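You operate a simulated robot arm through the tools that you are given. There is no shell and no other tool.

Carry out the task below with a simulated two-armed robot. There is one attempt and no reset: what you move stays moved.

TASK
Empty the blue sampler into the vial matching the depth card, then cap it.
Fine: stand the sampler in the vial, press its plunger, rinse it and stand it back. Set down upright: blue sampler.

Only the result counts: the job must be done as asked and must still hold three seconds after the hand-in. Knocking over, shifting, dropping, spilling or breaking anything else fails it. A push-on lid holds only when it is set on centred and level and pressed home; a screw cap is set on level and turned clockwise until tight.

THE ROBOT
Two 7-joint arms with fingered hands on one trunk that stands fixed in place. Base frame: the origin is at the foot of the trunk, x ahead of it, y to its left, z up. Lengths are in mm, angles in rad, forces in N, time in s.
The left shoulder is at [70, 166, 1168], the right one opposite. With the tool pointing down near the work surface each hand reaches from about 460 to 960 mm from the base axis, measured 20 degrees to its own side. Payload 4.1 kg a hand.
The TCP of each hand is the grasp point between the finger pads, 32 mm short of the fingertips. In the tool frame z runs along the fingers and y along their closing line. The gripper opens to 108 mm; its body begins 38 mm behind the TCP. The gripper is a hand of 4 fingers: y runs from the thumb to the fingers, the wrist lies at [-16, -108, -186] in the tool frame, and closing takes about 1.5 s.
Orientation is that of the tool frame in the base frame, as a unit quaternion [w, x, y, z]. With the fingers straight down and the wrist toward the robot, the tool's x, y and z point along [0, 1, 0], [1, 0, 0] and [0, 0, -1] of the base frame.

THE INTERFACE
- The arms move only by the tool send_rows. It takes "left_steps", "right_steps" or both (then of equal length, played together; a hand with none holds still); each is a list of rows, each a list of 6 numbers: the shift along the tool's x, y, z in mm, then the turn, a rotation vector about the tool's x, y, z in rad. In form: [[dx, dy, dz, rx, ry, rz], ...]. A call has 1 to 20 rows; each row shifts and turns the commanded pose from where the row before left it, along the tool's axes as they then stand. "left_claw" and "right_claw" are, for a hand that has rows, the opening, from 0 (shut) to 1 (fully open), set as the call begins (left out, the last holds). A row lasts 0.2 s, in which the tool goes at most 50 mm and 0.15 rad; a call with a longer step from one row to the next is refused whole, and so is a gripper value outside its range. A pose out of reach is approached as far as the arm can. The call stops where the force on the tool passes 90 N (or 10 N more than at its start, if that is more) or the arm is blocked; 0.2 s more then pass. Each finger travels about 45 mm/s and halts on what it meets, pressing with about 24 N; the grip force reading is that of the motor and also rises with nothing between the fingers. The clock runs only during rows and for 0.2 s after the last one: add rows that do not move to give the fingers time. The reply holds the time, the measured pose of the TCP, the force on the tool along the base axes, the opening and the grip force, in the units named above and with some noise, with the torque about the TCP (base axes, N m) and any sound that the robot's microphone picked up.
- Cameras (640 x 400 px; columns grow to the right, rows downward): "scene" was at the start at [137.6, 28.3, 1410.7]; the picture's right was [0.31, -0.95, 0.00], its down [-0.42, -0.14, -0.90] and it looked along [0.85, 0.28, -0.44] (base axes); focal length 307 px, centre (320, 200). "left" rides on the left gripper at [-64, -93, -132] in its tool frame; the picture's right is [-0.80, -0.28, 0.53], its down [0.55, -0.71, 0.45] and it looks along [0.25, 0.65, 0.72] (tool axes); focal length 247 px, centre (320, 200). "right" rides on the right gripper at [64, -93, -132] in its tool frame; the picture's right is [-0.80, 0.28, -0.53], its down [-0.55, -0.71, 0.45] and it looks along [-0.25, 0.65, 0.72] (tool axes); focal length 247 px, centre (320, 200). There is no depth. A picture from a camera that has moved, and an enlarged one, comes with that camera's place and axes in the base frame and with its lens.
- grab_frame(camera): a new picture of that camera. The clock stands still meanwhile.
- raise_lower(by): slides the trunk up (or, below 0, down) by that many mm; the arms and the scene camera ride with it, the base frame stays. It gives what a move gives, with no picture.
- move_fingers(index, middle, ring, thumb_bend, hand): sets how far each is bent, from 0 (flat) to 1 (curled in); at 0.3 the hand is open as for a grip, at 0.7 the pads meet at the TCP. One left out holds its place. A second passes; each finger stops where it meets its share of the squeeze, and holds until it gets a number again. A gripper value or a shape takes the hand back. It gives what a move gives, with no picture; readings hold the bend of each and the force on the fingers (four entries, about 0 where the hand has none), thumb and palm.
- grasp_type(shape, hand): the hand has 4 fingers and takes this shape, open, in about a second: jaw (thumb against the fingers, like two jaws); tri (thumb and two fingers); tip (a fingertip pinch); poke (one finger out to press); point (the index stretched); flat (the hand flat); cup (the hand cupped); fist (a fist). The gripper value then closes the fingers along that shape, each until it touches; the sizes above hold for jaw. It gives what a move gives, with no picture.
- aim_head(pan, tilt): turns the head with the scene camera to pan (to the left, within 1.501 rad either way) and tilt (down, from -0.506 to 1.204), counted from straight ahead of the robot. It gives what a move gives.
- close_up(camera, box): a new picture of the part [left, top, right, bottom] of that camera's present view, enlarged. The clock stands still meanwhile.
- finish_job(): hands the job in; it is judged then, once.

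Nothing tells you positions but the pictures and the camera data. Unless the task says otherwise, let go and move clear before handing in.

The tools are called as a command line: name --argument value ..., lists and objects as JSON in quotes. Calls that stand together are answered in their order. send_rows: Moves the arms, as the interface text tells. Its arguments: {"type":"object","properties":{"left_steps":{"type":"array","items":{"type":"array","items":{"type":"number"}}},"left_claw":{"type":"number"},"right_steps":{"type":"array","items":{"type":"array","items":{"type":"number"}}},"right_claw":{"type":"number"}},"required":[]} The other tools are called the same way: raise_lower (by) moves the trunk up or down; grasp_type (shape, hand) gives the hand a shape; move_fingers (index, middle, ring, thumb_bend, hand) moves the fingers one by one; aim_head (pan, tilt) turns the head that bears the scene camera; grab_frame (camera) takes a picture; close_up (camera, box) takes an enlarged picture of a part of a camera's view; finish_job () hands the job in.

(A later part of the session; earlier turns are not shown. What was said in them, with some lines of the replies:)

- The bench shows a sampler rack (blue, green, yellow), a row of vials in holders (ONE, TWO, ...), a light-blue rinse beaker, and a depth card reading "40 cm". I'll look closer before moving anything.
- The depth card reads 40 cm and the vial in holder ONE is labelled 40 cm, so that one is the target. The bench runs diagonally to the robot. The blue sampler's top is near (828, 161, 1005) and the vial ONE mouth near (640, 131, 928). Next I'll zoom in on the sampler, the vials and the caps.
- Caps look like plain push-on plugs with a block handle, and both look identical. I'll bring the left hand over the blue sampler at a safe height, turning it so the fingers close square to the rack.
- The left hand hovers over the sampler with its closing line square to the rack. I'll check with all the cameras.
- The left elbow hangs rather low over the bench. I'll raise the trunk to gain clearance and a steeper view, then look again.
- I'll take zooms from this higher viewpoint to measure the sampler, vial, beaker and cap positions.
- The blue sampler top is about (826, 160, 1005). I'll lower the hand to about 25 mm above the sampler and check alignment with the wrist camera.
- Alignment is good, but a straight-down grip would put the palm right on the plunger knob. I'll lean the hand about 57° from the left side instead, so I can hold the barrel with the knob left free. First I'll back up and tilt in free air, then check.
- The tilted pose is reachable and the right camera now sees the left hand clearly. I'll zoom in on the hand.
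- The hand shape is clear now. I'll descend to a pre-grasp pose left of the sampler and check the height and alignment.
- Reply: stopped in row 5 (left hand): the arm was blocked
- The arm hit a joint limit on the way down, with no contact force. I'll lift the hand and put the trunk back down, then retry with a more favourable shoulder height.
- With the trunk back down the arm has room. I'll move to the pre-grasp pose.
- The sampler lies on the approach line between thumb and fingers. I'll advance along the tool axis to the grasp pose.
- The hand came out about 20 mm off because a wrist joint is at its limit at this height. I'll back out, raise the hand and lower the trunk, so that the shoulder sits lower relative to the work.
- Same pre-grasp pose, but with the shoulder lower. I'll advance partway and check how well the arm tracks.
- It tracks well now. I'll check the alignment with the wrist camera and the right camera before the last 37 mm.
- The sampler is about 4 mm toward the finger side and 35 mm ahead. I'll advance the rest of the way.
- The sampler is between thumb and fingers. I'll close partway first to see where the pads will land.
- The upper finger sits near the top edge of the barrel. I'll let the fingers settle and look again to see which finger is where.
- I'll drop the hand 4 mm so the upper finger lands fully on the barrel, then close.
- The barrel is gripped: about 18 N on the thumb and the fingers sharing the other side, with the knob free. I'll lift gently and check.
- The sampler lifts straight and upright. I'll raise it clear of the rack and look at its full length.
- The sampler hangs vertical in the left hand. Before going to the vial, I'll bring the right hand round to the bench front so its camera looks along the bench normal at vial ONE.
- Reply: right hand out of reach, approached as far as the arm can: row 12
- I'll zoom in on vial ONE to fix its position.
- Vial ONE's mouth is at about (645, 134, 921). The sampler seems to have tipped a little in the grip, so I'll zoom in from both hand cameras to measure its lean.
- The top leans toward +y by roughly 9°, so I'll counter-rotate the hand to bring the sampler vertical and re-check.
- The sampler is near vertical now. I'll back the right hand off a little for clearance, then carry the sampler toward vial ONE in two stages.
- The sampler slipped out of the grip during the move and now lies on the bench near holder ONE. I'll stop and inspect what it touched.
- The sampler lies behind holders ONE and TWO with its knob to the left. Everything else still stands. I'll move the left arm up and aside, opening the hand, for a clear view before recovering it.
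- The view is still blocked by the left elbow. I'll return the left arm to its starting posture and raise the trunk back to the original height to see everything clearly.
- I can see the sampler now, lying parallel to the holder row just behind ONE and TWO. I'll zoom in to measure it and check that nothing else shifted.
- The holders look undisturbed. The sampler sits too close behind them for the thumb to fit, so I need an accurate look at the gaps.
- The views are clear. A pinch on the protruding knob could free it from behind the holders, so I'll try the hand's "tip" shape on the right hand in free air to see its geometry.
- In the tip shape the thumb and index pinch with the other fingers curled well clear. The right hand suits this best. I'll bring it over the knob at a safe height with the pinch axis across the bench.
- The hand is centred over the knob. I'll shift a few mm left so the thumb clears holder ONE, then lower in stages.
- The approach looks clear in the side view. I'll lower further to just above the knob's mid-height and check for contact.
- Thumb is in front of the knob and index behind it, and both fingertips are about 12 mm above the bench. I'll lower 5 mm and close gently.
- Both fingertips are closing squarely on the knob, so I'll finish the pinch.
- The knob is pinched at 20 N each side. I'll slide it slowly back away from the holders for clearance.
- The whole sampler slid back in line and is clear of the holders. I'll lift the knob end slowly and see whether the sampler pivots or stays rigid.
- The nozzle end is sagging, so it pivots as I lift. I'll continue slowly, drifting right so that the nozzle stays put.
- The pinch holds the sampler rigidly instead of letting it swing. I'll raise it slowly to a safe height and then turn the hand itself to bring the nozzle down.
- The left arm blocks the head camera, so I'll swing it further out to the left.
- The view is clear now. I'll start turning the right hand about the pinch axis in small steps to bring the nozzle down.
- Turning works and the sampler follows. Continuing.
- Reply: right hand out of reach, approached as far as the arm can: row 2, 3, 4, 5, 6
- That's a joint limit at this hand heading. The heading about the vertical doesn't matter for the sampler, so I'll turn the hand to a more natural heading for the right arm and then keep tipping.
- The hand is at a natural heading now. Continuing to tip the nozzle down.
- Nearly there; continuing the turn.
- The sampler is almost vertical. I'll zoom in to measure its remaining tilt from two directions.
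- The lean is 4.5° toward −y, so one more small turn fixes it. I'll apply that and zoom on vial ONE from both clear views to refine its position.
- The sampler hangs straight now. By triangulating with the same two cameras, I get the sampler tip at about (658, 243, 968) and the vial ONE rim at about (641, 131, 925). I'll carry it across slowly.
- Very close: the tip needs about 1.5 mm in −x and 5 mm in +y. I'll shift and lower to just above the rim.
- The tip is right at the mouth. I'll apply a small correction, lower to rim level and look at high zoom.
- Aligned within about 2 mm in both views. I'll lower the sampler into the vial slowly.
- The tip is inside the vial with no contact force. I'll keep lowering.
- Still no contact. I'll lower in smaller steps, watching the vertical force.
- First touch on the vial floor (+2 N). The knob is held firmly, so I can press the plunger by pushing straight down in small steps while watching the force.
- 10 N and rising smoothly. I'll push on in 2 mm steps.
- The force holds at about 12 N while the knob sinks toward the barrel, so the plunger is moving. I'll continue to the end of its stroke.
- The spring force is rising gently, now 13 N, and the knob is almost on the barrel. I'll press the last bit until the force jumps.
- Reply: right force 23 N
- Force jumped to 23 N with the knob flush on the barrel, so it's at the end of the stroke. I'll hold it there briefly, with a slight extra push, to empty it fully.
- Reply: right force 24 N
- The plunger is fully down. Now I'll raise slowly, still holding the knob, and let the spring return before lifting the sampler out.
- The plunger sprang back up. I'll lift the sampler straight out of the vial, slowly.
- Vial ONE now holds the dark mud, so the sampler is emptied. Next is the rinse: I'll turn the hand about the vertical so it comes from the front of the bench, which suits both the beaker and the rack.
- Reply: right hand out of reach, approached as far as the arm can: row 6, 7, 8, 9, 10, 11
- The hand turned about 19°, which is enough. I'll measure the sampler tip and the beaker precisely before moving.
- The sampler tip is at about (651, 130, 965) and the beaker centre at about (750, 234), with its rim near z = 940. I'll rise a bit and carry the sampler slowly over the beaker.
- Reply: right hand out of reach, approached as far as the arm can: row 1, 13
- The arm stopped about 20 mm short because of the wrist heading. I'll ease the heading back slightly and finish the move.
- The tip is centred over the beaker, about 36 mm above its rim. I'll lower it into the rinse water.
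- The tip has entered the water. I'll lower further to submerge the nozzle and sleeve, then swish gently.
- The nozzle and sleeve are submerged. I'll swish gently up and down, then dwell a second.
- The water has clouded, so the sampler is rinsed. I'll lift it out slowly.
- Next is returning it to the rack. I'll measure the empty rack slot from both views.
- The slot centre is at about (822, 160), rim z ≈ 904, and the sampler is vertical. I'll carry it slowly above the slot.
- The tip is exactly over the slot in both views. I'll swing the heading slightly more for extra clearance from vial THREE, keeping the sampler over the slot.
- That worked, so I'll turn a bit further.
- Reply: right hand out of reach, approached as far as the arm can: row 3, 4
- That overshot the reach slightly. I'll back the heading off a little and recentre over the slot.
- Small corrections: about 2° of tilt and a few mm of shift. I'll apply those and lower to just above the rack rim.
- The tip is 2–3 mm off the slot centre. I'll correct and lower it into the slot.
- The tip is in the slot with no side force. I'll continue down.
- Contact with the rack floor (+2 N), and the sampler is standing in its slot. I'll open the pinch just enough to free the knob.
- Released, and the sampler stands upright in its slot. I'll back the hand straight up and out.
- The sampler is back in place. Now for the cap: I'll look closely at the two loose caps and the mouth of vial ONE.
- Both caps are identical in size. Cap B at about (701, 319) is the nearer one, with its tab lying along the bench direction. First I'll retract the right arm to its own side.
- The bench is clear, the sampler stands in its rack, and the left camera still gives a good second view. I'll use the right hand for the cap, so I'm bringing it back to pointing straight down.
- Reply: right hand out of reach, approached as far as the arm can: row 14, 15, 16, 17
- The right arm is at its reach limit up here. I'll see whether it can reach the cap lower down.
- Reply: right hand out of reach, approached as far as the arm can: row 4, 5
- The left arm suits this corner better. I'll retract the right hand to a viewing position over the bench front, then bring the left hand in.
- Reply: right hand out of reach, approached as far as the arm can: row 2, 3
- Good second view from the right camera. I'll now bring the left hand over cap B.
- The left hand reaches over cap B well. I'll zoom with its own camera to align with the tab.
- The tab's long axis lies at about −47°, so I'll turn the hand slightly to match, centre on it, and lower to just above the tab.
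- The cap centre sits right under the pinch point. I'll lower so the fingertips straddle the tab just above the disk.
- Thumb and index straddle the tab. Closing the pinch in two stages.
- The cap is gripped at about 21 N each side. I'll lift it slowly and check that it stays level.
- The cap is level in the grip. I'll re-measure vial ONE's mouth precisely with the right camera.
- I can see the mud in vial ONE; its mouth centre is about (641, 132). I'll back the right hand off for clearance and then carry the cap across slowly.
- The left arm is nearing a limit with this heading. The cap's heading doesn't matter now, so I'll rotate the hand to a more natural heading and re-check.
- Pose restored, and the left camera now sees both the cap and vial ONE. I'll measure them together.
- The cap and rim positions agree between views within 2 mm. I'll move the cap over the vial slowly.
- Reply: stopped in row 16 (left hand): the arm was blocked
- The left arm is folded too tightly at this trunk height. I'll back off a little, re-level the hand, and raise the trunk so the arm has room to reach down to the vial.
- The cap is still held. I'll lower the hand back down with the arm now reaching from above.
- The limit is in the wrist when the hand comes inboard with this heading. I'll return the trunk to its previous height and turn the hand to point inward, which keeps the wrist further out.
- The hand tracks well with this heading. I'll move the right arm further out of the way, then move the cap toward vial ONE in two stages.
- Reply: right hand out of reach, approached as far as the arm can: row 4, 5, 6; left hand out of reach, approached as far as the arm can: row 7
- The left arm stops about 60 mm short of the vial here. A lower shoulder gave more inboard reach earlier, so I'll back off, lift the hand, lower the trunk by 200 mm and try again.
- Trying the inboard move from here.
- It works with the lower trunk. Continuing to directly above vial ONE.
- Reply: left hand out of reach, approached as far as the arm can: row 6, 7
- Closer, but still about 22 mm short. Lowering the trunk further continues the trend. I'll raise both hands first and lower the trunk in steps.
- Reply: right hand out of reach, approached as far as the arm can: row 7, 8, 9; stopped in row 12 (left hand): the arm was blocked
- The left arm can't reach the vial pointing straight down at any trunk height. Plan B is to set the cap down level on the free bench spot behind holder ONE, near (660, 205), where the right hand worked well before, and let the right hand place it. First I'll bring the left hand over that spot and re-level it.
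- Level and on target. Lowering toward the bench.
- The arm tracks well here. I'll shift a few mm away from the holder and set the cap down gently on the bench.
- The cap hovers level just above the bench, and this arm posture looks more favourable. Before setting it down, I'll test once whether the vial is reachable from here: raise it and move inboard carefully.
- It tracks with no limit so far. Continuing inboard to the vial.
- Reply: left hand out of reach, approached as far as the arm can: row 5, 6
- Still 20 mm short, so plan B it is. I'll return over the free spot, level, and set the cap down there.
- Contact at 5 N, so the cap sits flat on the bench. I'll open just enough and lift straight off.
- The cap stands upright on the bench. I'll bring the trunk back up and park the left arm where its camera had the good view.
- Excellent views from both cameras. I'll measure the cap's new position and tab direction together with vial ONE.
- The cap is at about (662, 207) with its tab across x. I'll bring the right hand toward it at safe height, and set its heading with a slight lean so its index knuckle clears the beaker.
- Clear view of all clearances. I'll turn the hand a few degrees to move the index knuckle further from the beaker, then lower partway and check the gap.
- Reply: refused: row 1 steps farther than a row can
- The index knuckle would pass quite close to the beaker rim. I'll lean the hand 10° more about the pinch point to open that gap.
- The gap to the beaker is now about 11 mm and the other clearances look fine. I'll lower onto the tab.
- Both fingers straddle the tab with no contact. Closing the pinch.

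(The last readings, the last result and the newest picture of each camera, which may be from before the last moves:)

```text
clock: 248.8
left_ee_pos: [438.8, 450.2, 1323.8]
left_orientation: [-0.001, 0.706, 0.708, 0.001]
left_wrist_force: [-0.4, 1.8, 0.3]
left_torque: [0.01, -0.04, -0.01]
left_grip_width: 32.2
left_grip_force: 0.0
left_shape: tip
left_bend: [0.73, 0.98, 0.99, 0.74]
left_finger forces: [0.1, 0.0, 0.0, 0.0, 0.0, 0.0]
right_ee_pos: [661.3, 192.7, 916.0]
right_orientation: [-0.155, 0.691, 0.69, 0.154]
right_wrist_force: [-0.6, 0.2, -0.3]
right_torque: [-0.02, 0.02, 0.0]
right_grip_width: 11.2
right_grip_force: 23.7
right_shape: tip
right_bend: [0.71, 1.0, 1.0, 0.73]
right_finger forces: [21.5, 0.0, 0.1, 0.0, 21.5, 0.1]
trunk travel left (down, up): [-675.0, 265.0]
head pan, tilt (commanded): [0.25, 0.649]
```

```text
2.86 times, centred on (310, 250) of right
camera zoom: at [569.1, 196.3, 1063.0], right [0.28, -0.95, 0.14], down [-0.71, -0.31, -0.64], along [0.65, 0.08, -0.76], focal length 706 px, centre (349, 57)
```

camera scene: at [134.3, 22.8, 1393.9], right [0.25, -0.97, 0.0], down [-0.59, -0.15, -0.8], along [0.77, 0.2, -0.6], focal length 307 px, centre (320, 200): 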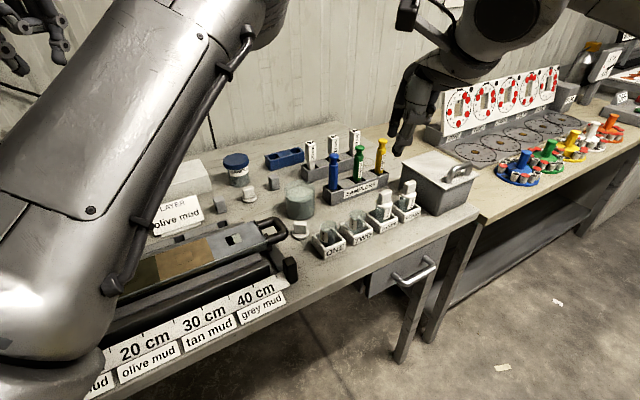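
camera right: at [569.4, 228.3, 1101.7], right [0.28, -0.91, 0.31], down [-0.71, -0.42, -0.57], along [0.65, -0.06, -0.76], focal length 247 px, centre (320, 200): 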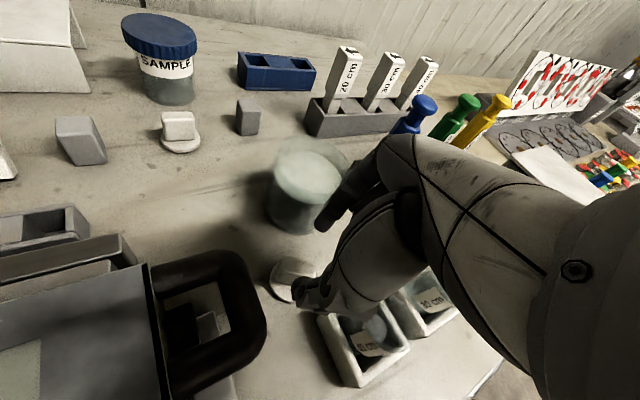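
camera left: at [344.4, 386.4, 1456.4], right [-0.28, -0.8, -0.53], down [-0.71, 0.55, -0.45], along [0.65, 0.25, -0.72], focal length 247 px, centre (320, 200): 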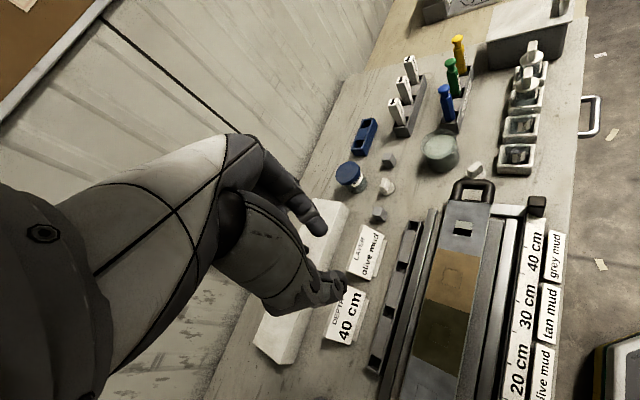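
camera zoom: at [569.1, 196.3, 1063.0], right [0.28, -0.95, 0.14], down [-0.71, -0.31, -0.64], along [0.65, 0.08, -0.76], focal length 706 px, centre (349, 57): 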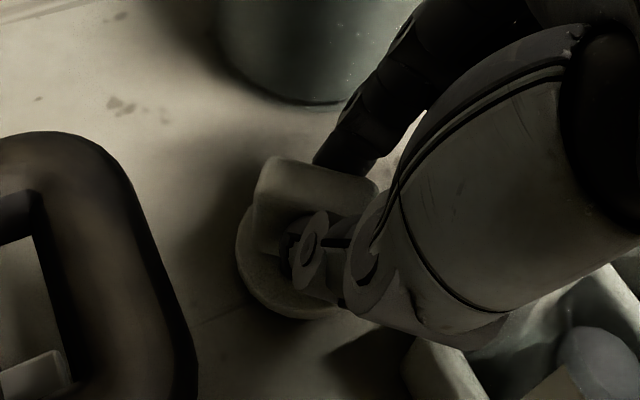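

The tab is held flush at 21 N each side. Lifting slowly.

send_rows --right_steps '[[1.26, 0, -2.7, 0, 0, 0], [2.1, 0, -4.5, 0, 0, 0], [2.52, 0, -5.44, 0, 0, 0], [2.52, 0, -5.44, 0, 0, 0], [2.52, 0, -5.44, 0, 0, 0], [2.52, 0, -5.44, 0, 0, 0], [2.52, 0, -5.44, 0, 0, 0], [2.52, 0, -5.44, 0, 0, 0], [2.52, 0, -5.44, 0, 0, 0], [2.52, 0, -5.44, 0, 0, 0], [2.52, 0, -5.44, 0, 0, 0], [2.52, 0, -5.44, 0, 0, 0], [2.52, 0, -5.44, 0, 0, 0], [2.52, 0, -5.44, 0, 0, 0], [2.52, 0, -5.44, 0, 0, 0], [2.52, 0, -5.44, 0, 0, 0], [2.52, 0, -5.44, 0, 0, 0], [2.52, 0, -5.44, 0, 0, 0], [0, 0, 0, 0, 0, 0]]'

close_up --camera "left" --box '[430, 80, 550, 200]'

close_up --camera "scene" --box '[270, 150, 370, 260]'

```text
clock: 252.8
left_ee_pos: [439.2, 448.9, 1323.7]
left_orientation: [-0.001, 0.706, 0.708, 0.001]
left_wrist_force: [-0.1, 0.0, 0.5]
left_torque: [-0.02, -0.01, -0.01]
left_grip_width: 32.2
left_grip_force: 0.1
left_shape: tip
left_bend: [0.73, 0.98, 0.99, 0.74]
left_finger forces: [0.0, 0.1, 0.0, 0.0, 0.1, 0.0]
right_ee_pos: [661.2, 192.4, 1018.5]
right_orientation: [-0.154, 0.691, 0.689, 0.153]
right_wrist_force: [-0.2, 1.0, 0.2]
right_torque: [0.01, 0.0, -0.02]
right_grip_width: 11.0
right_grip_force: 23.9
right_shape: tip
right_bend: [0.71, 1.0, 1.0, 0.73]
right_finger forces: [21.4, 0.1, 0.0, 0.1, 21.4, 0.0]
trunk travel left (down, up): [-675.0, 265.0]
head pan, tilt (commanded): [0.25, 0.649]
```

```text
3.33 times, centred on (490, 140) of left
camera zoom: at [344.4, 386.4, 1456.4], right [-0.28, -0.8, -0.53], down [-0.71, 0.55, -0.45], along [0.65, 0.25, -0.72], focal length 823 px, centre (-247, 400)
```

zoom: 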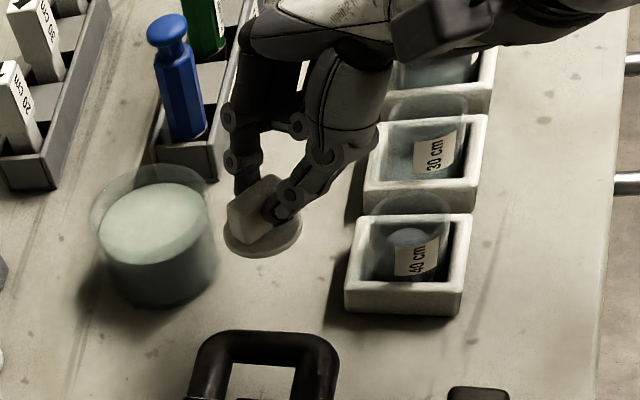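

```text
3.64 times, centred on (320, 205) of scene
camera zoom: at [134.6, 21.4, 1393.9], right [0.25, -0.97, 0.0], down [-0.59, -0.15, -0.8], along [0.77, 0.2, -0.6], focal length 1117 px, centre (320, 182)
```

zoom: 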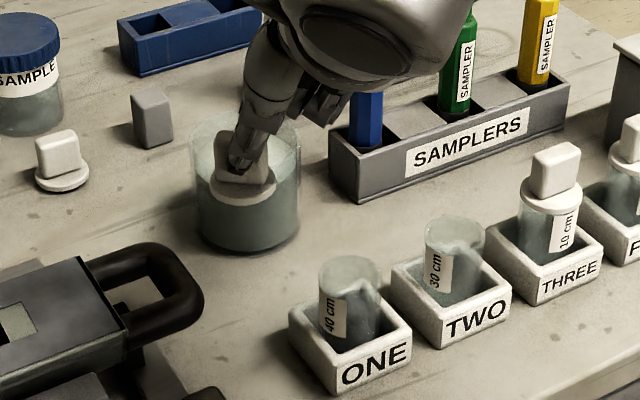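

The cap is level and clear of everything, and both cameras see it and the vial. I'll carry it slowly over vial ONE.

send_rows --right_steps '[[-3.3, -1, -1.5, 0, 0, 0], [-6.68, -2.04, -3.12, 0, 0, 0], [-6.68, -2.04, -3.12, 0, 0, 0], [-6.68, -2.04, -3.12, 0, 0, 0], [-6.68, -2.04, -3.12, 0, 0, 0], [-6.68, -2.04, -3.12, 0, 0, 0], [-6.68, -2.04, -3.12, 0, 0, 0], [-6.68, -2.04, -3.12, 0, 0, 0], [-6.68, -2.04, -3.12, 0, 0, 0], [-6.68, -2.04, -3.12, 0, 0, 0], [-3.3, -1, -1.6, 0, 0, 0], [0, 0, 0, 0, 0, 0]]'

close_up --camera "left" --box '[450, 80, 550, 200]'

close_up --camera "scene" --box '[290, 160, 380, 260]'

```text
clock: 255.3
left_ee_pos: [438.6, 449.8, 1323.6]
left_orientation: [-0.002, 0.706, 0.708, 0.001]
left_wrist_force: [0.8, 0.3, -0.4]
left_torque: [0.0, 0.0, 0.01]
left_grip_width: 31.9
left_grip_force: 0.0
left_shape: tip
left_bend: [0.73, 0.98, 0.99, 0.74]
left_finger forces: [0.0, 0.0, 0.0, 0.0, 0.0, 0.0]
right_ee_pos: [641.6, 118.0, 1018.6]
right_orientation: [-0.153, 0.691, 0.69, 0.153]
right_wrist_force: [0.2, 0.3, 0.3]
right_torque: [-0.01, 0.01, -0.02]
right_grip_width: 10.8
right_grip_force: 24.3
right_shape: tip
right_bend: [0.71, 1.0, 1.0, 0.73]
right_finger forces: [21.6, 0.0, 0.0, 0.1, 21.5, 0.0]
trunk travel left (down, up): [-675.0, 265.0]
head pan, tilt (commanded): [0.25, 0.649]
```

```text
3.33 times, centred on (500, 140) of left
camera zoom: at [344.3, 386.5, 1456.4], right [-0.28, -0.8, -0.53], down [-0.71, 0.55, -0.45], along [0.65, 0.25, -0.72], focal length 823 px, centre (-280, 400)
```

zoom: 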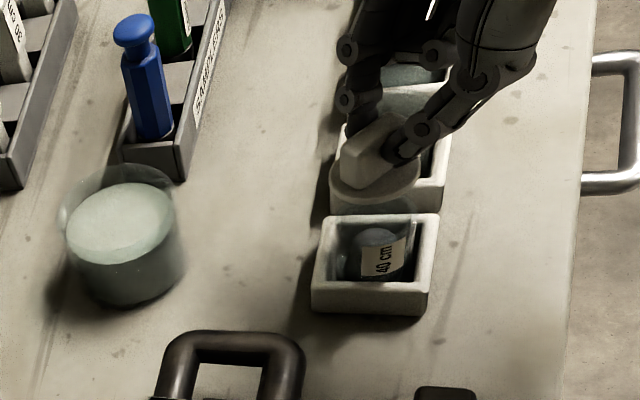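

```text
4.00 times, centred on (335, 210) of scene
camera zoom: at [134.5, 21.5, 1393.9], right [0.25, -0.97, 0.0], down [-0.59, -0.15, -0.8], along [0.77, 0.2, -0.6], focal length 1229 px, centre (260, 160)
```

zoom: 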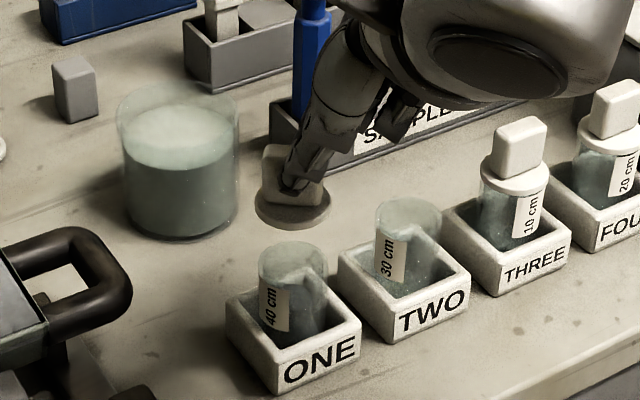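

Aligned to within 1–2 mm by triangulation. I'll lower to just above the rim and compare directly.

send_rows --right_steps '[[-2.12, 0, 4.52, 0, 0, 0], [-2.12, 0, 4.52, 0, 0, 0], [-2.12, 0, 4.52, 0, 0, 0], [-2.12, 0, 4.52, 0, 0, 0], [-2.12, 0, 4.52, 0, 0, 0], [0, 0, 0, 0, 0, 0]]'

close_up --camera "left" --box '[465, 110, 545, 190]'

close_up --camera "scene" --box '[300, 190, 370, 260]'

```text
clock: 256.8
left_ee_pos: [437.2, 450.5, 1324.4]
left_orientation: [-0.002, 0.706, 0.709, 0.0]
left_wrist_force: [0.1, 0.6, 0.2]
left_torque: [-0.01, 0.01, 0.0]
left_grip_width: 32.0
left_grip_force: 0.0
left_shape: tip
left_bend: [0.73, 0.98, 0.99, 0.74]
left_finger forces: [0.0, 0.1, 0.1, 0.0, 0.0, 0.0]
right_ee_pos: [640.9, 120.1, 994.4]
right_orientation: [-0.154, 0.691, 0.69, 0.153]
right_wrist_force: [0.4, 0.3, 0.0]
right_torque: [-0.02, 0.02, -0.01]
right_grip_width: 10.9
right_grip_force: 24.4
right_shape: tip
right_bend: [0.71, 1.0, 1.0, 0.73]
right_finger forces: [21.5, 0.0, 0.0, 0.1, 21.4, 0.0]
trunk travel left (down, up): [-675.0, 265.0]
head pan, tilt (commanded): [0.25, 0.649]
```

```text
5.00 times, centred on (505, 150) of left
camera zoom: at [344.2, 386.3, 1456.5], right [-0.28, -0.8, -0.53], down [-0.71, 0.55, -0.45], along [0.65, 0.25, -0.72], focal length 1235 px, centre (-605, 450)
```

zoom: 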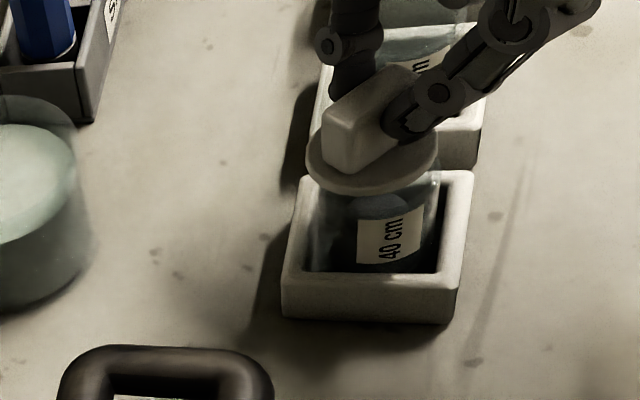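

```text
5.71 times, centred on (335, 225) of scene
camera zoom: at [134.4, 21.4, 1393.9], right [0.25, -0.97, 0.0], down [-0.59, -0.15, -0.8], along [0.77, 0.2, -0.6], focal length 1755 px, centre (234, 57)
```

zoom: 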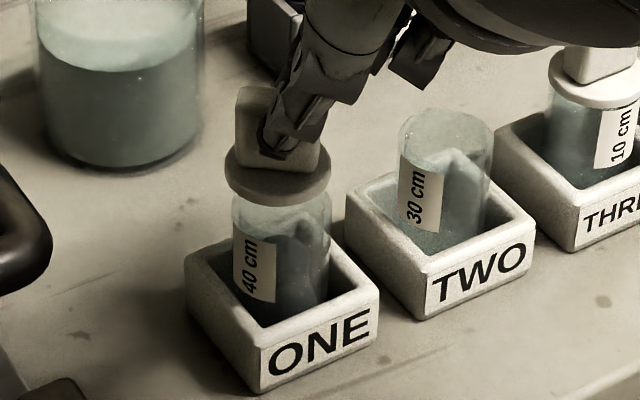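

send_rows --right_steps '[[-1.5, 0.3, 1.5, 0, 0, 0], [-1.5, 0.2, 1.5, 0, 0, 0], [0, 0, 0, 0, 0, 0]]'

close_up --camera "left" --box '[475, 115, 535, 185]'

close_up --camera "scene" --box '[310, 200, 360, 250]'

```text
clock: 257.6
left_ee_pos: [437.9, 449.4, 1324.2]
left_orientation: [-0.001, 0.706, 0.709, 0.001]
left_wrist_force: [-0.4, -0.3, -0.2]
left_torque: [-0.02, -0.01, 0.04]
left_grip_width: 32.2
left_grip_force: 0.1
left_shape: tip
left_bend: [0.73, 0.98, 0.99, 0.74]
left_finger forces: [0.0, 0.0, 0.0, 0.0, 0.0, 0.1]
right_ee_pos: [643.0, 118.0, 991.0]
right_orientation: [-0.155, 0.691, 0.689, 0.154]
right_wrist_force: [0.2, 0.1, -1.1]
right_torque: [0.01, 0.0, 0.0]
right_grip_width: 10.9
right_grip_force: 23.8
right_shape: tip
right_bend: [0.71, 1.0, 1.0, 0.73]
right_finger forces: [21.5, 0.0, 0.1, 0.0, 21.6, 0.0]
trunk travel left (down, up): [-675.0, 265.0]
head pan, tilt (commanded): [0.25, 0.649]
```

```text
5.71 times, centred on (505, 150) of left
camera zoom: at [344.3, 386.4, 1456.4], right [-0.28, -0.8, -0.53], down [-0.71, 0.55, -0.45], along [0.65, 0.25, -0.72], focal length 1411 px, centre (-737, 486)
```

zoom: 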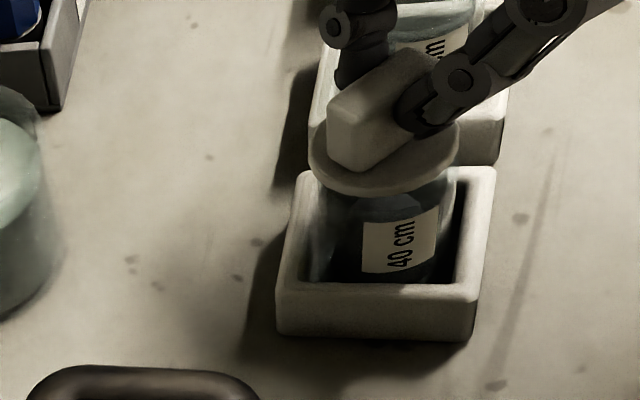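

```text
8.00 times, centred on (335, 225) of scene
camera zoom: at [134.5, 21.5, 1393.9], right [0.25, -0.97, 0.0], down [-0.59, -0.15, -0.8], along [0.77, 0.2, -0.6], focal length 2457 px, centre (200, 0)
```

zoom: 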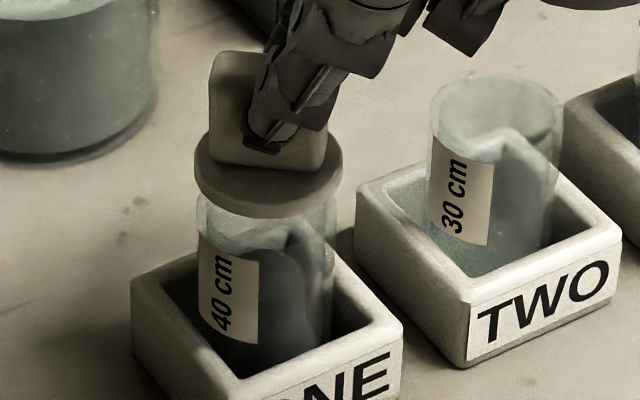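

Both views show the cap centred on the vial within about 1 mm. I'll lower in small steps to first contact.

send_rows --right_steps '[[-0.85, -1, 1.8, 0, 0, 0], [-0.85, 0, 1.8, 0, 0, 0], [-0.85, 0, 1.8, 0, 0, 0], [0, 0, 0, 0, 0, 0]]'

close_up --camera "scene" --box '[310, 200, 360, 250]'

close_up --camera "left" --box '[475, 115, 535, 185]'

```text
clock: 258.6
left_ee_pos: [438.6, 449.9, 1323.1]
left_orientation: [-0.001, 0.706, 0.708, 0.001]
left_wrist_force: [-0.4, -1.0, 0.2]
left_torque: [0.0, -0.03, -0.03]
left_grip_width: 32.0
left_grip_force: 0.0
left_shape: tip
left_bend: [0.73, 0.98, 0.99, 0.74]
left_finger forces: [0.1, 0.0, 0.0, 0.1, 0.0, 0.0]
right_ee_pos: [640.3, 116.9, 984.2]
right_orientation: [-0.154, 0.691, 0.689, 0.153]
right_wrist_force: [0.0, 0.6, 0.5]
right_torque: [0.01, 0.0, -0.03]
right_grip_width: 11.2
right_grip_force: 24.3
right_shape: tip
right_bend: [0.71, 1.0, 1.0, 0.73]
right_finger forces: [21.4, 0.0, 0.0, 0.1, 21.5, 0.0]
trunk travel left (down, up): [-675.0, 265.0]
head pan, tilt (commanded): [0.25, 0.649]
```

```text
8.00 times, centred on (335, 225) of scene
camera zoom: at [134.5, 21.4, 1393.9], right [0.25, -0.97, 0.0], down [-0.59, -0.15, -0.8], along [0.77, 0.2, -0.6], focal length 2457 px, centre (200, 0)
```

zoom: 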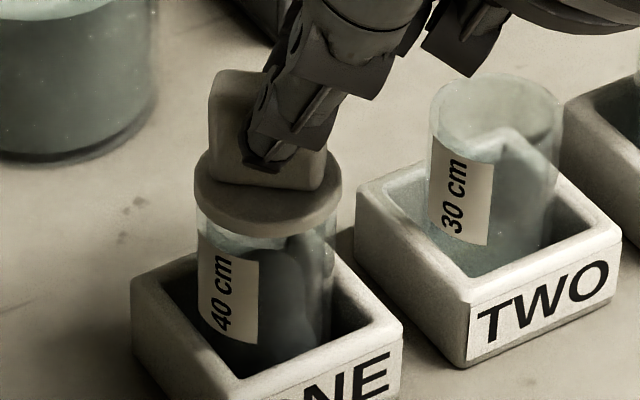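

```text
5.71 times, centred on (505, 150) of left
camera zoom: at [344.3, 386.4, 1456.5], right [-0.28, -0.8, -0.53], down [-0.71, 0.55, -0.45], along [0.65, 0.25, -0.72], focal length 1411 px, centre (-737, 486)
```

zoom: 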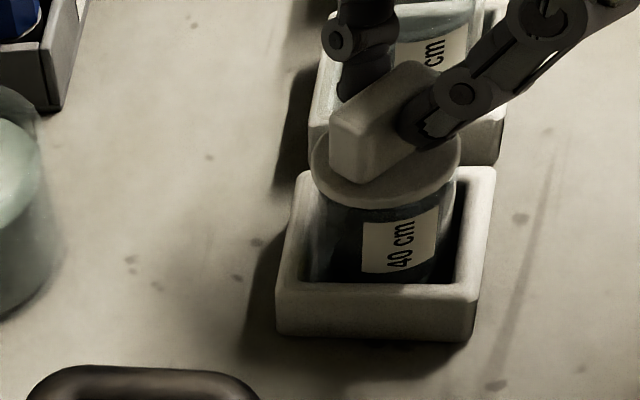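

send_rows --right_steps '[[-0.85, 0, 1.8, 0, 0, 0], [0, 0, 0, 0, 0, 0]]'

send_rows --right_steps '[[-0.85, 0, 1.8, 0, 0, 0], [0, 0, 0, 0, 0, 0]]'

send_rows --right_steps '[[-0.42, 0, 0.9, 0, 0, 0], [0, 0, 0, 0, 0, 0]]'

close_up --camera "scene" --box '[310, 200, 360, 250]'

close_up --camera "left" --box '[475, 115, 535, 185]'

```text
clock: 259.1
left_ee_pos: [437.9, 449.8, 1323.5]
left_orientation: [-0.001, 0.706, 0.709, 0.001]
left_wrist_force: [0.5, -0.2, 0.0]
left_torque: [0.01, -0.01, 0.02]
left_grip_width: 32.2
left_grip_force: 0.2
left_shape: tip
left_bend: [0.73, 0.98, 0.99, 0.74]
left_finger forces: [0.1, 0.1, 0.0, 0.1, 0.0, 0.0]
right_ee_pos: [640.4, 117.4, 982.3]
right_orientation: [-0.154, 0.692, 0.689, 0.154]
right_wrist_force: [0.5, 0.0, -0.1]
right_torque: [-0.02, -0.01, -0.01]
right_grip_width: 10.8
right_grip_force: 23.9
right_shape: tip
right_bend: [0.71, 1.0, 1.0, 0.73]
right_finger forces: [21.5, 0.0, 0.1, 0.1, 21.5, 0.0]
trunk travel left (down, up): [-675.0, 265.0]
head pan, tilt (commanded): [0.25, 0.649]
```

```text
clock: 259.8
left_ee_pos: [437.4, 450.4, 1321.9]
left_orientation: [-0.002, 0.706, 0.708, 0.001]
left_wrist_force: [0.0, -0.1, 0.6]
left_torque: [-0.06, 0.04, -0.03]
left_grip_width: 32.3
left_grip_force: 0.1
left_shape: tip
left_bend: [0.73, 0.98, 0.99, 0.74]
left_finger forces: [0.0, 0.0, 0.0, 0.0, 0.0, 0.0]
right_ee_pos: [640.8, 117.8, 980.2]
right_orientation: [-0.155, 0.69, 0.69, 0.153]
right_wrist_force: [-0.1, 0.9, 0.5]
right_torque: [0.0, 0.01, 0.01]
right_grip_width: 11.3
right_grip_force: 24.5
right_shape: tip
right_bend: [0.71, 1.0, 1.0, 0.73]
right_finger forces: [21.6, 0.1, 0.1, 0.0, 21.6, 0.0]
trunk travel left (down, up): [-675.0, 265.0]
head pan, tilt (commanded): [0.25, 0.649]
```

```text
clock: 260.4
left_ee_pos: [437.4, 449.6, 1323.1]
left_orientation: [-0.001, 0.706, 0.709, 0.001]
left_wrist_force: [0.3, -0.2, 0.1]
left_torque: [0.01, 0.02, 0.04]
left_grip_width: 32.0
left_grip_force: 0.1
left_shape: tip
left_bend: [0.73, 0.98, 0.99, 0.74]
left_finger forces: [0.0, 0.0, 0.0, 0.0, 0.0, 0.1]
right_ee_pos: [641.0, 117.7, 979.8]
right_orientation: [-0.153, 0.691, 0.69, 0.154]
right_wrist_force: [0.0, 0.1, -0.4]
right_torque: [0.0, 0.0, 0.0]
right_grip_width: 11.1
right_grip_force: 23.9
right_shape: tip
right_bend: [0.71, 1.0, 1.0, 0.73]
right_finger forces: [21.5, 0.0, 0.1, 0.1, 21.5, 0.1]
trunk travel left (down, up): [-675.0, 265.0]
head pan, tilt (commanded): [0.25, 0.649]
```

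```text
8.00 times, centred on (335, 225) of scene
camera zoom: at [134.5, 21.4, 1393.9], right [0.25, -0.97, 0.0], down [-0.59, -0.15, -0.8], along [0.77, 0.2, -0.6], focal length 2457 px, centre (200, 0)
```

zoom: 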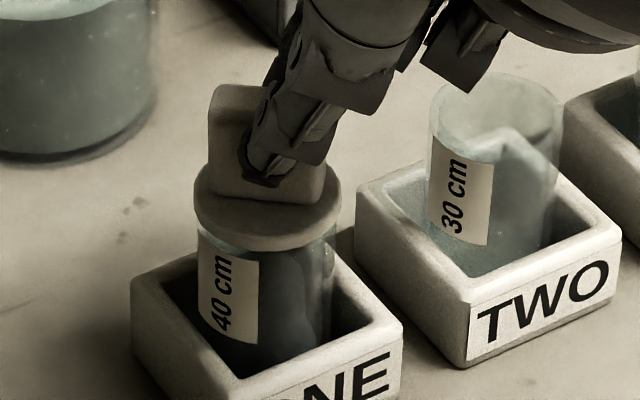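

```text
5.71 times, centred on (505, 150) of left
camera zoom: at [344.3, 386.4, 1456.5], right [-0.28, -0.8, -0.53], down [-0.71, 0.55, -0.45], along [0.65, 0.25, -0.72], focal length 1411 px, centre (-737, 486)
```

zoom: 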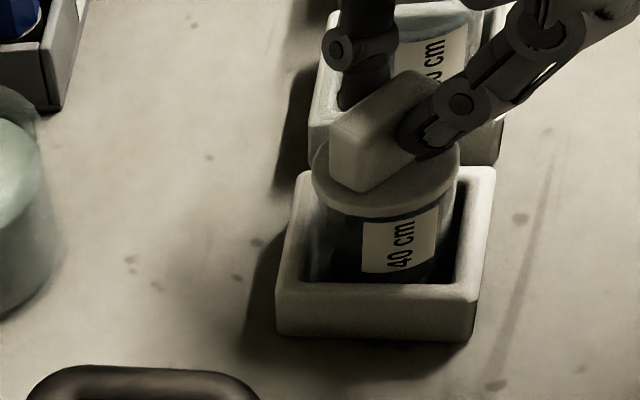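

send_rows --right_steps '[[-0.42, 0, 0.9, 0, 0, 0], [0, 0, 0, 0, 0, 0]]'

send_rows --right_steps '[[-0.42, 0, 0.9, 0, 0, 0], [0, 0, 0, 0, 0, 0]]'

send_rows --right_steps '[[-0.42, 0, 0.9, 0, 0, 0], [0, 0, 0, 0, 0, 0]]'

close_up --camera "scene" --box '[310, 200, 360, 250]'

close_up --camera "left" --box '[475, 115, 535, 185]'

```text
clock: 260.9
left_ee_pos: [436.7, 451.4, 1323.7]
left_orientation: [-0.001, 0.706, 0.708, 0.001]
left_wrist_force: [0.0, -0.2, 0.1]
left_torque: [0.01, 0.0, -0.01]
left_grip_width: 32.1
left_grip_force: 0.1
left_shape: tip
left_bend: [0.73, 0.98, 0.99, 0.74]
left_finger forces: [0.0, 0.1, 0.0, 0.1, 0.1, 0.1]
right_ee_pos: [640.6, 116.8, 978.9]
right_orientation: [-0.154, 0.691, 0.69, 0.154]
right_wrist_force: [0.4, -0.5, 0.8]
right_torque: [-0.02, -0.01, -0.01]
right_grip_width: 11.2
right_grip_force: 23.9
right_shape: tip
right_bend: [0.71, 1.0, 1.0, 0.73]
right_finger forces: [21.6, 0.0, 0.0, 0.0, 21.4, 0.0]
trunk travel left (down, up): [-675.0, 265.0]
head pan, tilt (commanded): [0.25, 0.649]
```

```text
clock: 261.6
left_ee_pos: [437.8, 451.7, 1323.0]
left_orientation: [-0.001, 0.706, 0.708, 0.0]
left_wrist_force: [0.6, -0.3, 0.8]
left_torque: [0.04, 0.0, 0.01]
left_grip_width: 32.2
left_grip_force: 0.1
left_shape: tip
left_bend: [0.73, 0.98, 0.99, 0.74]
left_finger forces: [0.0, 0.0, 0.0, 0.0, 0.0, 0.0]
right_ee_pos: [640.6, 117.7, 978.8]
right_orientation: [-0.155, 0.691, 0.689, 0.153]
right_wrist_force: [-0.3, -0.6, 3.3]
right_torque: [0.07, 0.06, 0.02]
right_grip_width: 11.0
right_grip_force: 24.0
right_shape: tip
right_bend: [0.71, 1.0, 1.0, 0.73]
right_finger forces: [21.7, 0.0, 0.0, 0.1, 22.7, 0.0]
trunk travel left (down, up): [-675.0, 265.0]
head pan, tilt (commanded): [0.25, 0.649]
heard: snap
```

```text
clock: 262.1
left_ee_pos: [438.3, 449.2, 1324.2]
left_orientation: [-0.001, 0.706, 0.708, 0.001]
left_wrist_force: [-0.5, -0.4, 0.7]
left_torque: [0.01, 0.01, 0.01]
left_grip_width: 32.4
left_grip_force: 0.1
left_shape: tip
left_bend: [0.73, 0.98, 0.99, 0.74]
left_finger forces: [0.0, 0.0, 0.0, 0.1, 0.1, 0.0]
right_ee_pos: [639.8, 117.1, 977.7]
right_orientation: [-0.153, 0.691, 0.69, 0.154]
right_wrist_force: [-2.1, -1.0, 7.4]
right_torque: [0.06, 0.0, -0.01]
right_grip_width: 11.1
right_grip_force: 24.1
right_shape: tip
right_bend: [0.71, 1.0, 1.0, 0.73]
right_finger forces: [22.3, 0.1, 0.0, 0.0, 23.8, 0.1]
trunk travel left (down, up): [-675.0, 265.0]
head pan, tilt (commanded): [0.25, 0.649]
```

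```text
8.00 times, centred on (335, 225) of scene
camera zoom: at [133.3, 21.0, 1394.1], right [0.25, -0.97, 0.0], down [-0.59, -0.15, -0.8], along [0.77, 0.2, -0.6], focal length 2457 px, centre (200, 0)
```

zoom: 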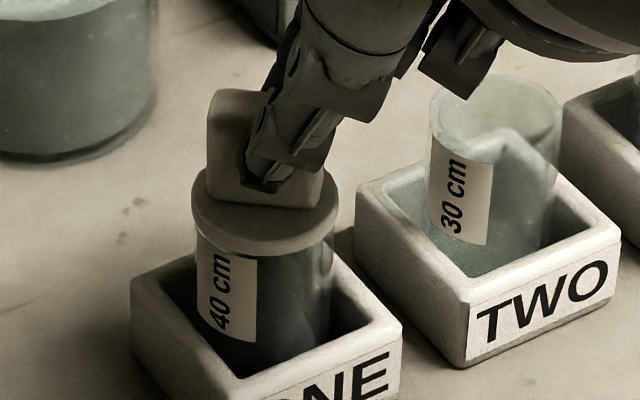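

```text
5.71 times, centred on (505, 150) of left
camera zoom: at [343.1, 386.0, 1456.9], right [-0.28, -0.8, -0.54], down [-0.71, 0.55, -0.45], along [0.65, 0.25, -0.72], focal length 1411 px, centre (-737, 486)
```

zoom: 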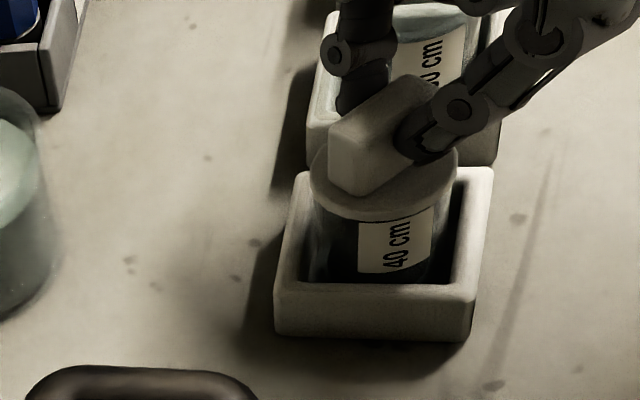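

A "snap" was heard, so the lid has latched on the vial. I'll press it about 1 mm more to make sure it's home.

send_rows --right_steps '[[-0.42, 0, 0.9, 0, 0, 0], [-0.42, 0, 0.9, 0, 0, 0], [0, 0, 0, 0, 0, 0]]'

close_up --camera "scene" --box '[310, 200, 360, 250]'

```text
clock: 262.9
left_ee_pos: [436.1, 449.0, 1323.8]
left_orientation: [-0.001, 0.706, 0.708, 0.003]
left_wrist_force: [0.4, -0.2, -0.4]
left_torque: [-0.02, 0.01, 0.0]
left_grip_width: 32.2
left_grip_force: 0.1
left_shape: tip
left_bend: [0.73, 0.98, 0.99, 0.74]
left_finger forces: [0.0, 0.0, 0.0, 0.1, 0.0, 0.0]
right_ee_pos: [640.6, 118.0, 977.3]
right_orientation: [-0.154, 0.69, 0.69, 0.156]
right_wrist_force: [0.5, -0.3, 14.0]
right_torque: [0.17, 0.0, -0.03]
right_grip_width: 11.5
right_grip_force: 23.3
right_shape: tip
right_bend: [0.71, 1.0, 1.0, 0.74]
right_finger forces: [25.1, 0.0, 0.0, 0.0, 24.8, 0.0]
trunk travel left (down, up): [-675.0, 265.0]
head pan, tilt (commanded): [0.25, 0.649]
```

```text
8.00 times, centred on (335, 225) of scene
camera zoom: at [132.6, 21.0, 1394.2], right [0.25, -0.97, 0.0], down [-0.58, -0.15, -0.8], along [0.77, 0.2, -0.6], focal length 2457 px, centre (200, 0)
```

zoom: 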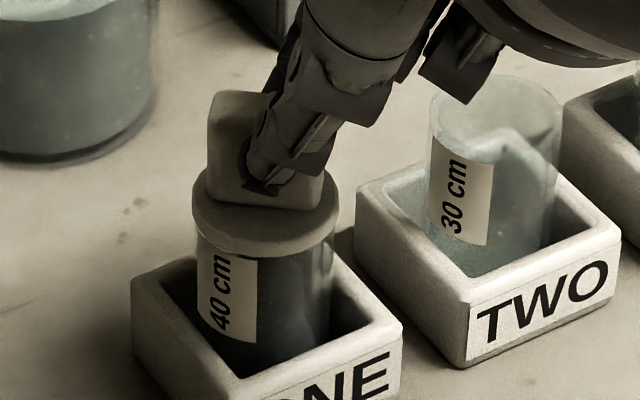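

The lid is fully seated, rigid at 14 N. I'll relax the push, open the fingers, and lift away straight up.

send_rows --right_steps '[[0.42, 0, -0.9, 0, 0, 0], [0.42, 0, -0.9, 0, 0, 0], [0.3, 0, -0.6, 0, 0, 0], [0, 0, 0, 0, 0, 0]]'

send_rows --right_steps '[[0, 0, 0, 0, 0, 0], [0, 0, 0, 0, 0, 0], [0, 0, 0, 0, 0, 0], [0, 0, 0, 0, 0, 0], [0, 0, 0, 0, 0, 0]]' --right_claw 0.38

close_up --camera "scene" --box '[300, 180, 380, 260]'

close_up --camera "left" --box '[465, 100, 545, 190]'

```text
clock: 263.9
left_ee_pos: [438.0, 450.4, 1323.6]
left_orientation: [-0.001, 0.707, 0.708, 0.001]
left_wrist_force: [0.5, 0.2, -0.2]
left_torque: [-0.01, 0.0, -0.01]
left_grip_width: 32.0
left_grip_force: 0.0
left_shape: tip
left_bend: [0.73, 0.98, 0.99, 0.74]
left_finger forces: [0.1, 0.0, 0.0, 0.0, 0.0, 0.0]
right_ee_pos: [640.4, 117.1, 978.8]
right_orientation: [-0.154, 0.691, 0.69, 0.152]
right_wrist_force: [-0.7, 0.2, 6.4]
right_torque: [0.05, 0.03, 0.0]
right_grip_width: 11.4
right_grip_force: 24.0
right_shape: tip
right_bend: [0.71, 1.0, 1.0, 0.74]
right_finger forces: [23.3, 0.0, 0.1, 0.0, 24.2, 0.0]
trunk travel left (down, up): [-675.0, 265.0]
head pan, tilt (commanded): [0.25, 0.649]
```

```text
clock: 265.1
left_ee_pos: [437.8, 450.1, 1322.8]
left_orientation: [-0.001, 0.706, 0.709, 0.001]
left_wrist_force: [0.2, 0.6, 0.0]
left_torque: [0.01, 0.01, 0.0]
left_grip_width: 32.0
left_grip_force: 0.0
left_shape: tip
left_bend: [0.73, 0.98, 0.99, 0.74]
left_finger forces: [0.1, 0.0, 0.1, 0.0, 0.1, 0.0]
right_ee_pos: [641.7, 116.9, 977.0]
right_orientation: [-0.154, 0.691, 0.69, 0.153]
right_wrist_force: [-0.8, -0.4, 0.0]
right_torque: [0.0, 0.0, -0.02]
right_grip_width: 40.6
right_grip_force: 0.1
right_shape: tip
right_bend: [0.73, 0.98, 0.99, 0.73]
right_finger forces: [0.1, 0.1, 0.0, 0.0, 0.0, 0.0]
trunk travel left (down, up): [-675.0, 265.0]
head pan, tilt (commanded): [0.25, 0.649]
```

```text
5.00 times, centred on (340, 220) of scene
camera zoom: at [134.4, 21.4, 1393.9], right [0.25, -0.97, 0.0], down [-0.59, -0.15, -0.8], along [0.77, 0.2, -0.6], focal length 1536 px, centre (220, 100)
```

zoom: 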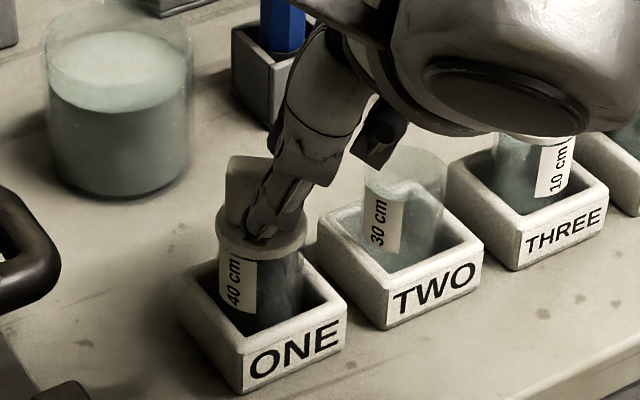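

```text
4.44 times, centred on (505, 145) of left
camera zoom: at [344.2, 386.3, 1456.5], right [-0.28, -0.8, -0.53], down [-0.71, 0.55, -0.45], along [0.65, 0.25, -0.72], focal length 1098 px, centre (-502, 444)
```

zoom: 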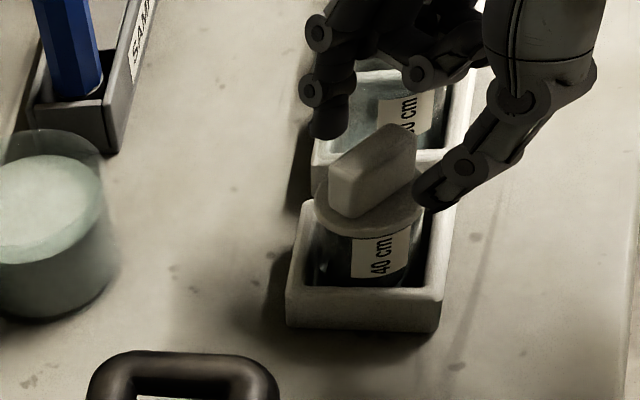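

Released cleanly, and the lid stays level on vial ONE. Lifting the hand straight up and away.

send_rows --right_steps '[[1.7, 0, -3.6, 0, 0, 0], [2.1, 0, -4.5, 0, 0, 0], [3.4, 0, -7.2, 0, 0, 0], [4.2, 0, -9, 0, 0, 0], [4.2, 0, -9, 0, 0, 0], [6.4, 0, -13.6, 0, 0, 0], [8.5, 0, -18.1, 0, 0, 0], [8.5, 0, -18.1, 0, 0, 0], [8.5, 0, -18.1, 0, 0, 0], [8.5, 0, -18.1, 0, 0, 0], [8.5, 0, -18.1, 0, 0, 0], [0, 0, 0, 0, 0, 0]]'

grab_frame --camera "scene"

close_up --camera "scene" --box '[300, 180, 420, 265]'

close_up --camera "left" --box '[400, 30, 580, 200]'

```text
clock: 267.8
left_ee_pos: [439.5, 450.4, 1323.5]
left_orientation: [-0.001, 0.706, 0.708, 0.001]
left_wrist_force: [0.8, -0.3, 0.3]
left_torque: [-0.03, 0.01, 0.01]
left_grip_width: 32.0
left_grip_force: 0.0
left_shape: tip
left_bend: [0.73, 0.98, 0.99, 0.74]
left_finger forces: [0.1, 0.0, 0.0, 0.0, 0.0, 0.1]
right_ee_pos: [641.0, 118.6, 1129.4]
right_orientation: [-0.154, 0.69, 0.69, 0.153]
right_wrist_force: [0.6, 0.2, 0.4]
right_torque: [0.01, 0.0, 0.0]
right_grip_width: 40.5
right_grip_force: 0.0
right_shape: tip
right_bend: [0.73, 0.98, 0.99, 0.73]
right_finger forces: [0.1, 0.0, 0.0, 0.0, 0.1, 0.1]
trunk travel left (down, up): [-675.0, 265.0]
head pan, tilt (commanded): [0.25, 0.649]
```

```text
taken
camera scene: at [134.8, 21.3, 1393.8], right [0.25, -0.97, 0.0], down [-0.59, -0.15, -0.8], along [0.77, 0.2, -0.6], focal length 307 px, centre (320, 200)
```

scene: 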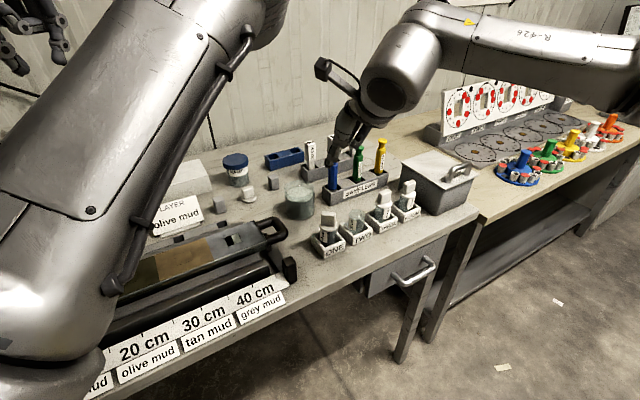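

```text
4.71 times, centred on (360, 222) of scene
camera zoom: at [134.8, 21.3, 1393.8], right [0.25, -0.97, 0.0], down [-0.59, -0.15, -0.8], along [0.77, 0.2, -0.6], focal length 1446 px, centre (132, 94)
```

zoom: 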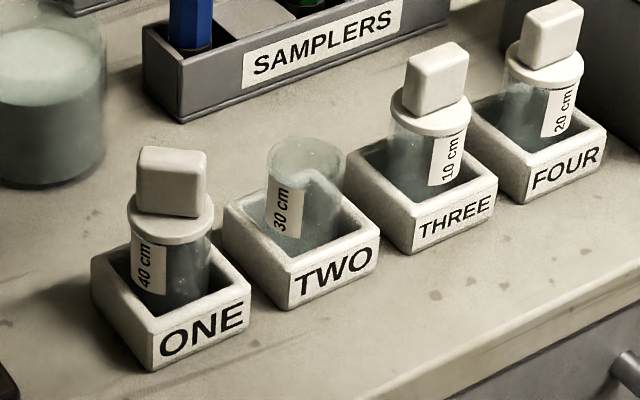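

```text
2.35 times, centred on (490, 115) of left
camera zoom: at [344.6, 386.3, 1456.4], right [-0.28, -0.8, -0.53], down [-0.71, 0.55, -0.45], along [0.65, 0.25, -0.72], focal length 581 px, centre (-80, 400)
```

zoom: 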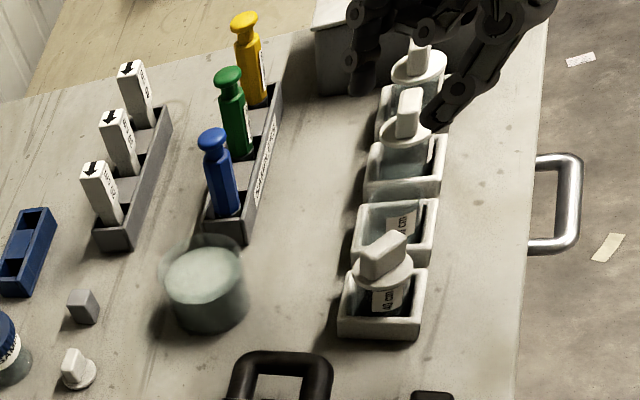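

Vial ONE is capped level, the same way THREE and FOUR are. The blue sampler stands in its rack slot, and the rinse water and the other items are in place. I'll move the right hand clear before handing in.

send_rows --right_steps '[[0, 0, -25, 0, 0, 0], [-18.4, -12.4, -19.6, 0, 0, 0], [-18.4, -12.4, -19.6, 0, 0, 0], [-18.4, -12.4, -19.6, 0, 0, 0], [-18.4, -12.4, -19.6, 0, 0, 0], [-18.4, -12.4, -19.6, 0, 0, 0], [-18.4, -12.4, -19.6, 0, 0, 0], [-18.4, -12.4, -19.6, 0, 0, 0], [0, 0, 0, 0, 0, 0], [0, 0, 0, 0, 0, 0]]'

grab_frame --camera "scene"

close_up --camera "scene" --box '[210, 130, 430, 265]'

close_up --camera "left" --box '[330, 20, 620, 230]'

```text
clock: 269.9
left_ee_pos: [438.8, 450.1, 1324.3]
left_orientation: [-0.001, 0.706, 0.709, 0.001]
left_wrist_force: [-0.1, 0.9, -0.3]
left_torque: [0.0, 0.04, -0.01]
left_grip_width: 32.1
left_grip_force: 0.0
left_shape: tip
left_bend: [0.73, 0.98, 0.99, 0.74]
left_finger forces: [0.0, 0.0, 0.1, 0.1, 0.1, 0.1]
right_ee_pos: [554.9, -67.6, 1219.8]
right_orientation: [-0.155, 0.691, 0.69, 0.152]
right_wrist_force: [-0.5, 0.2, 0.1]
right_torque: [0.02, 0.0, -0.01]
right_grip_width: 40.8
right_grip_force: 0.2
right_shape: tip
right_bend: [0.73, 0.98, 0.99, 0.73]
right_finger forces: [0.0, 0.0, 0.1, 0.0, 0.1, 0.0]
trunk travel left (down, up): [-675.0, 265.0]
head pan, tilt (commanded): [0.25, 0.649]
```

```text
taken
camera scene: at [134.4, 21.2, 1393.9], right [0.25, -0.97, 0.0], down [-0.59, -0.15, -0.8], along [0.77, 0.2, -0.6], focal length 307 px, centre (320, 200)
```

scene: 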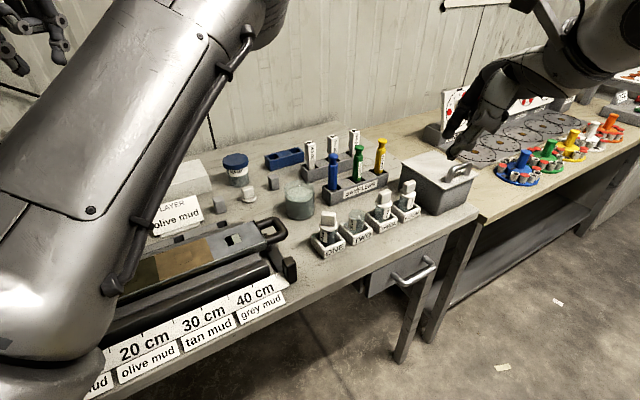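

```text
2.91 times, centred on (320, 198) of scene
camera zoom: at [134.4, 21.2, 1393.9], right [0.25, -0.97, 0.0], down [-0.59, -0.15, -0.8], along [0.77, 0.2, -0.6], focal length 894 px, centre (320, 207)
```

zoom: 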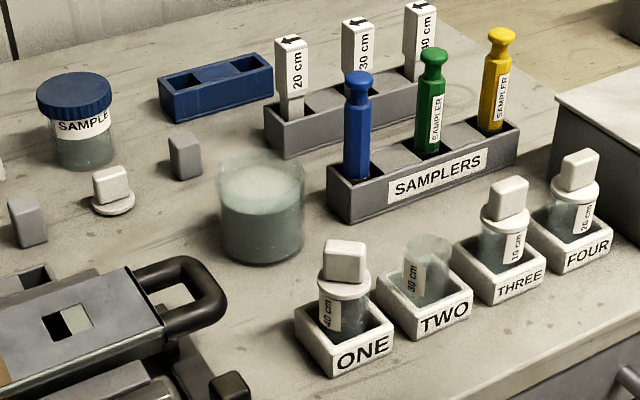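

```text
1.90 times, centred on (475, 125) of left
camera zoom: at [344.2, 386.1, 1456.5], right [-0.28, -0.8, -0.54], down [-0.71, 0.55, -0.45], along [0.65, 0.25, -0.72], focal length 470 px, centre (25, 343)
```

zoom: 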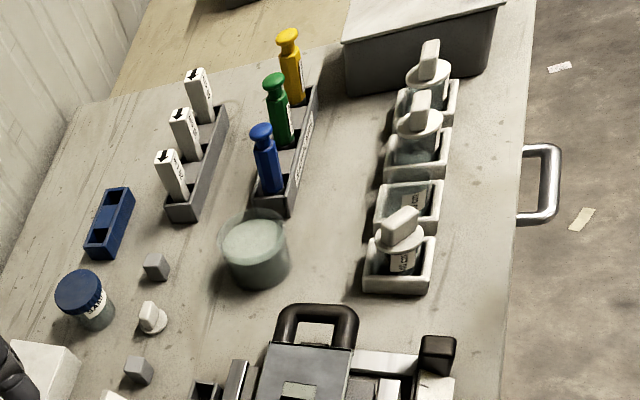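

Everything checks out. The blue sampler stands upright in its rack slot, rinsed, with its plunger sprung back. Vial ONE (40 cm) holds the mud and its lid is level and snapped on. Everything else is undisturbed and both hands are clear, so I'm handing in.

finish_job

```text
The job is handed in.
```

The blue sampler was emptied into vial ONE (labelled 40 cm, matching the depth card), and that vial is now capped. I've handed the job in.

- **Emptying:** I stood the sampler in vial ONE and pressed its plunger to the end of its stroke. The mud is visible in the vial.
- **Rinsing:** I dipped and swished the sampler in the beaker until the water clouded. It is back upright in its own rack slot.
- **Capping:** I set one of the two identical spare caps on vial ONE. It snapped on, held firm when pressed, and sits level like the caps on THREE and FOUR.

**Dropped sampler:** early on, the sampler slipped out of the left hand and landed on the bench behind holders ONE and TWO. I picked it up again before emptying it. I saw no spill, and nothing else was knocked over or moved that I could see in the pictures.

**Cap handling:** the left arm could not reach vial ONE pointing straight down. I set the cap down on the bench partway, and the right hand placed it.
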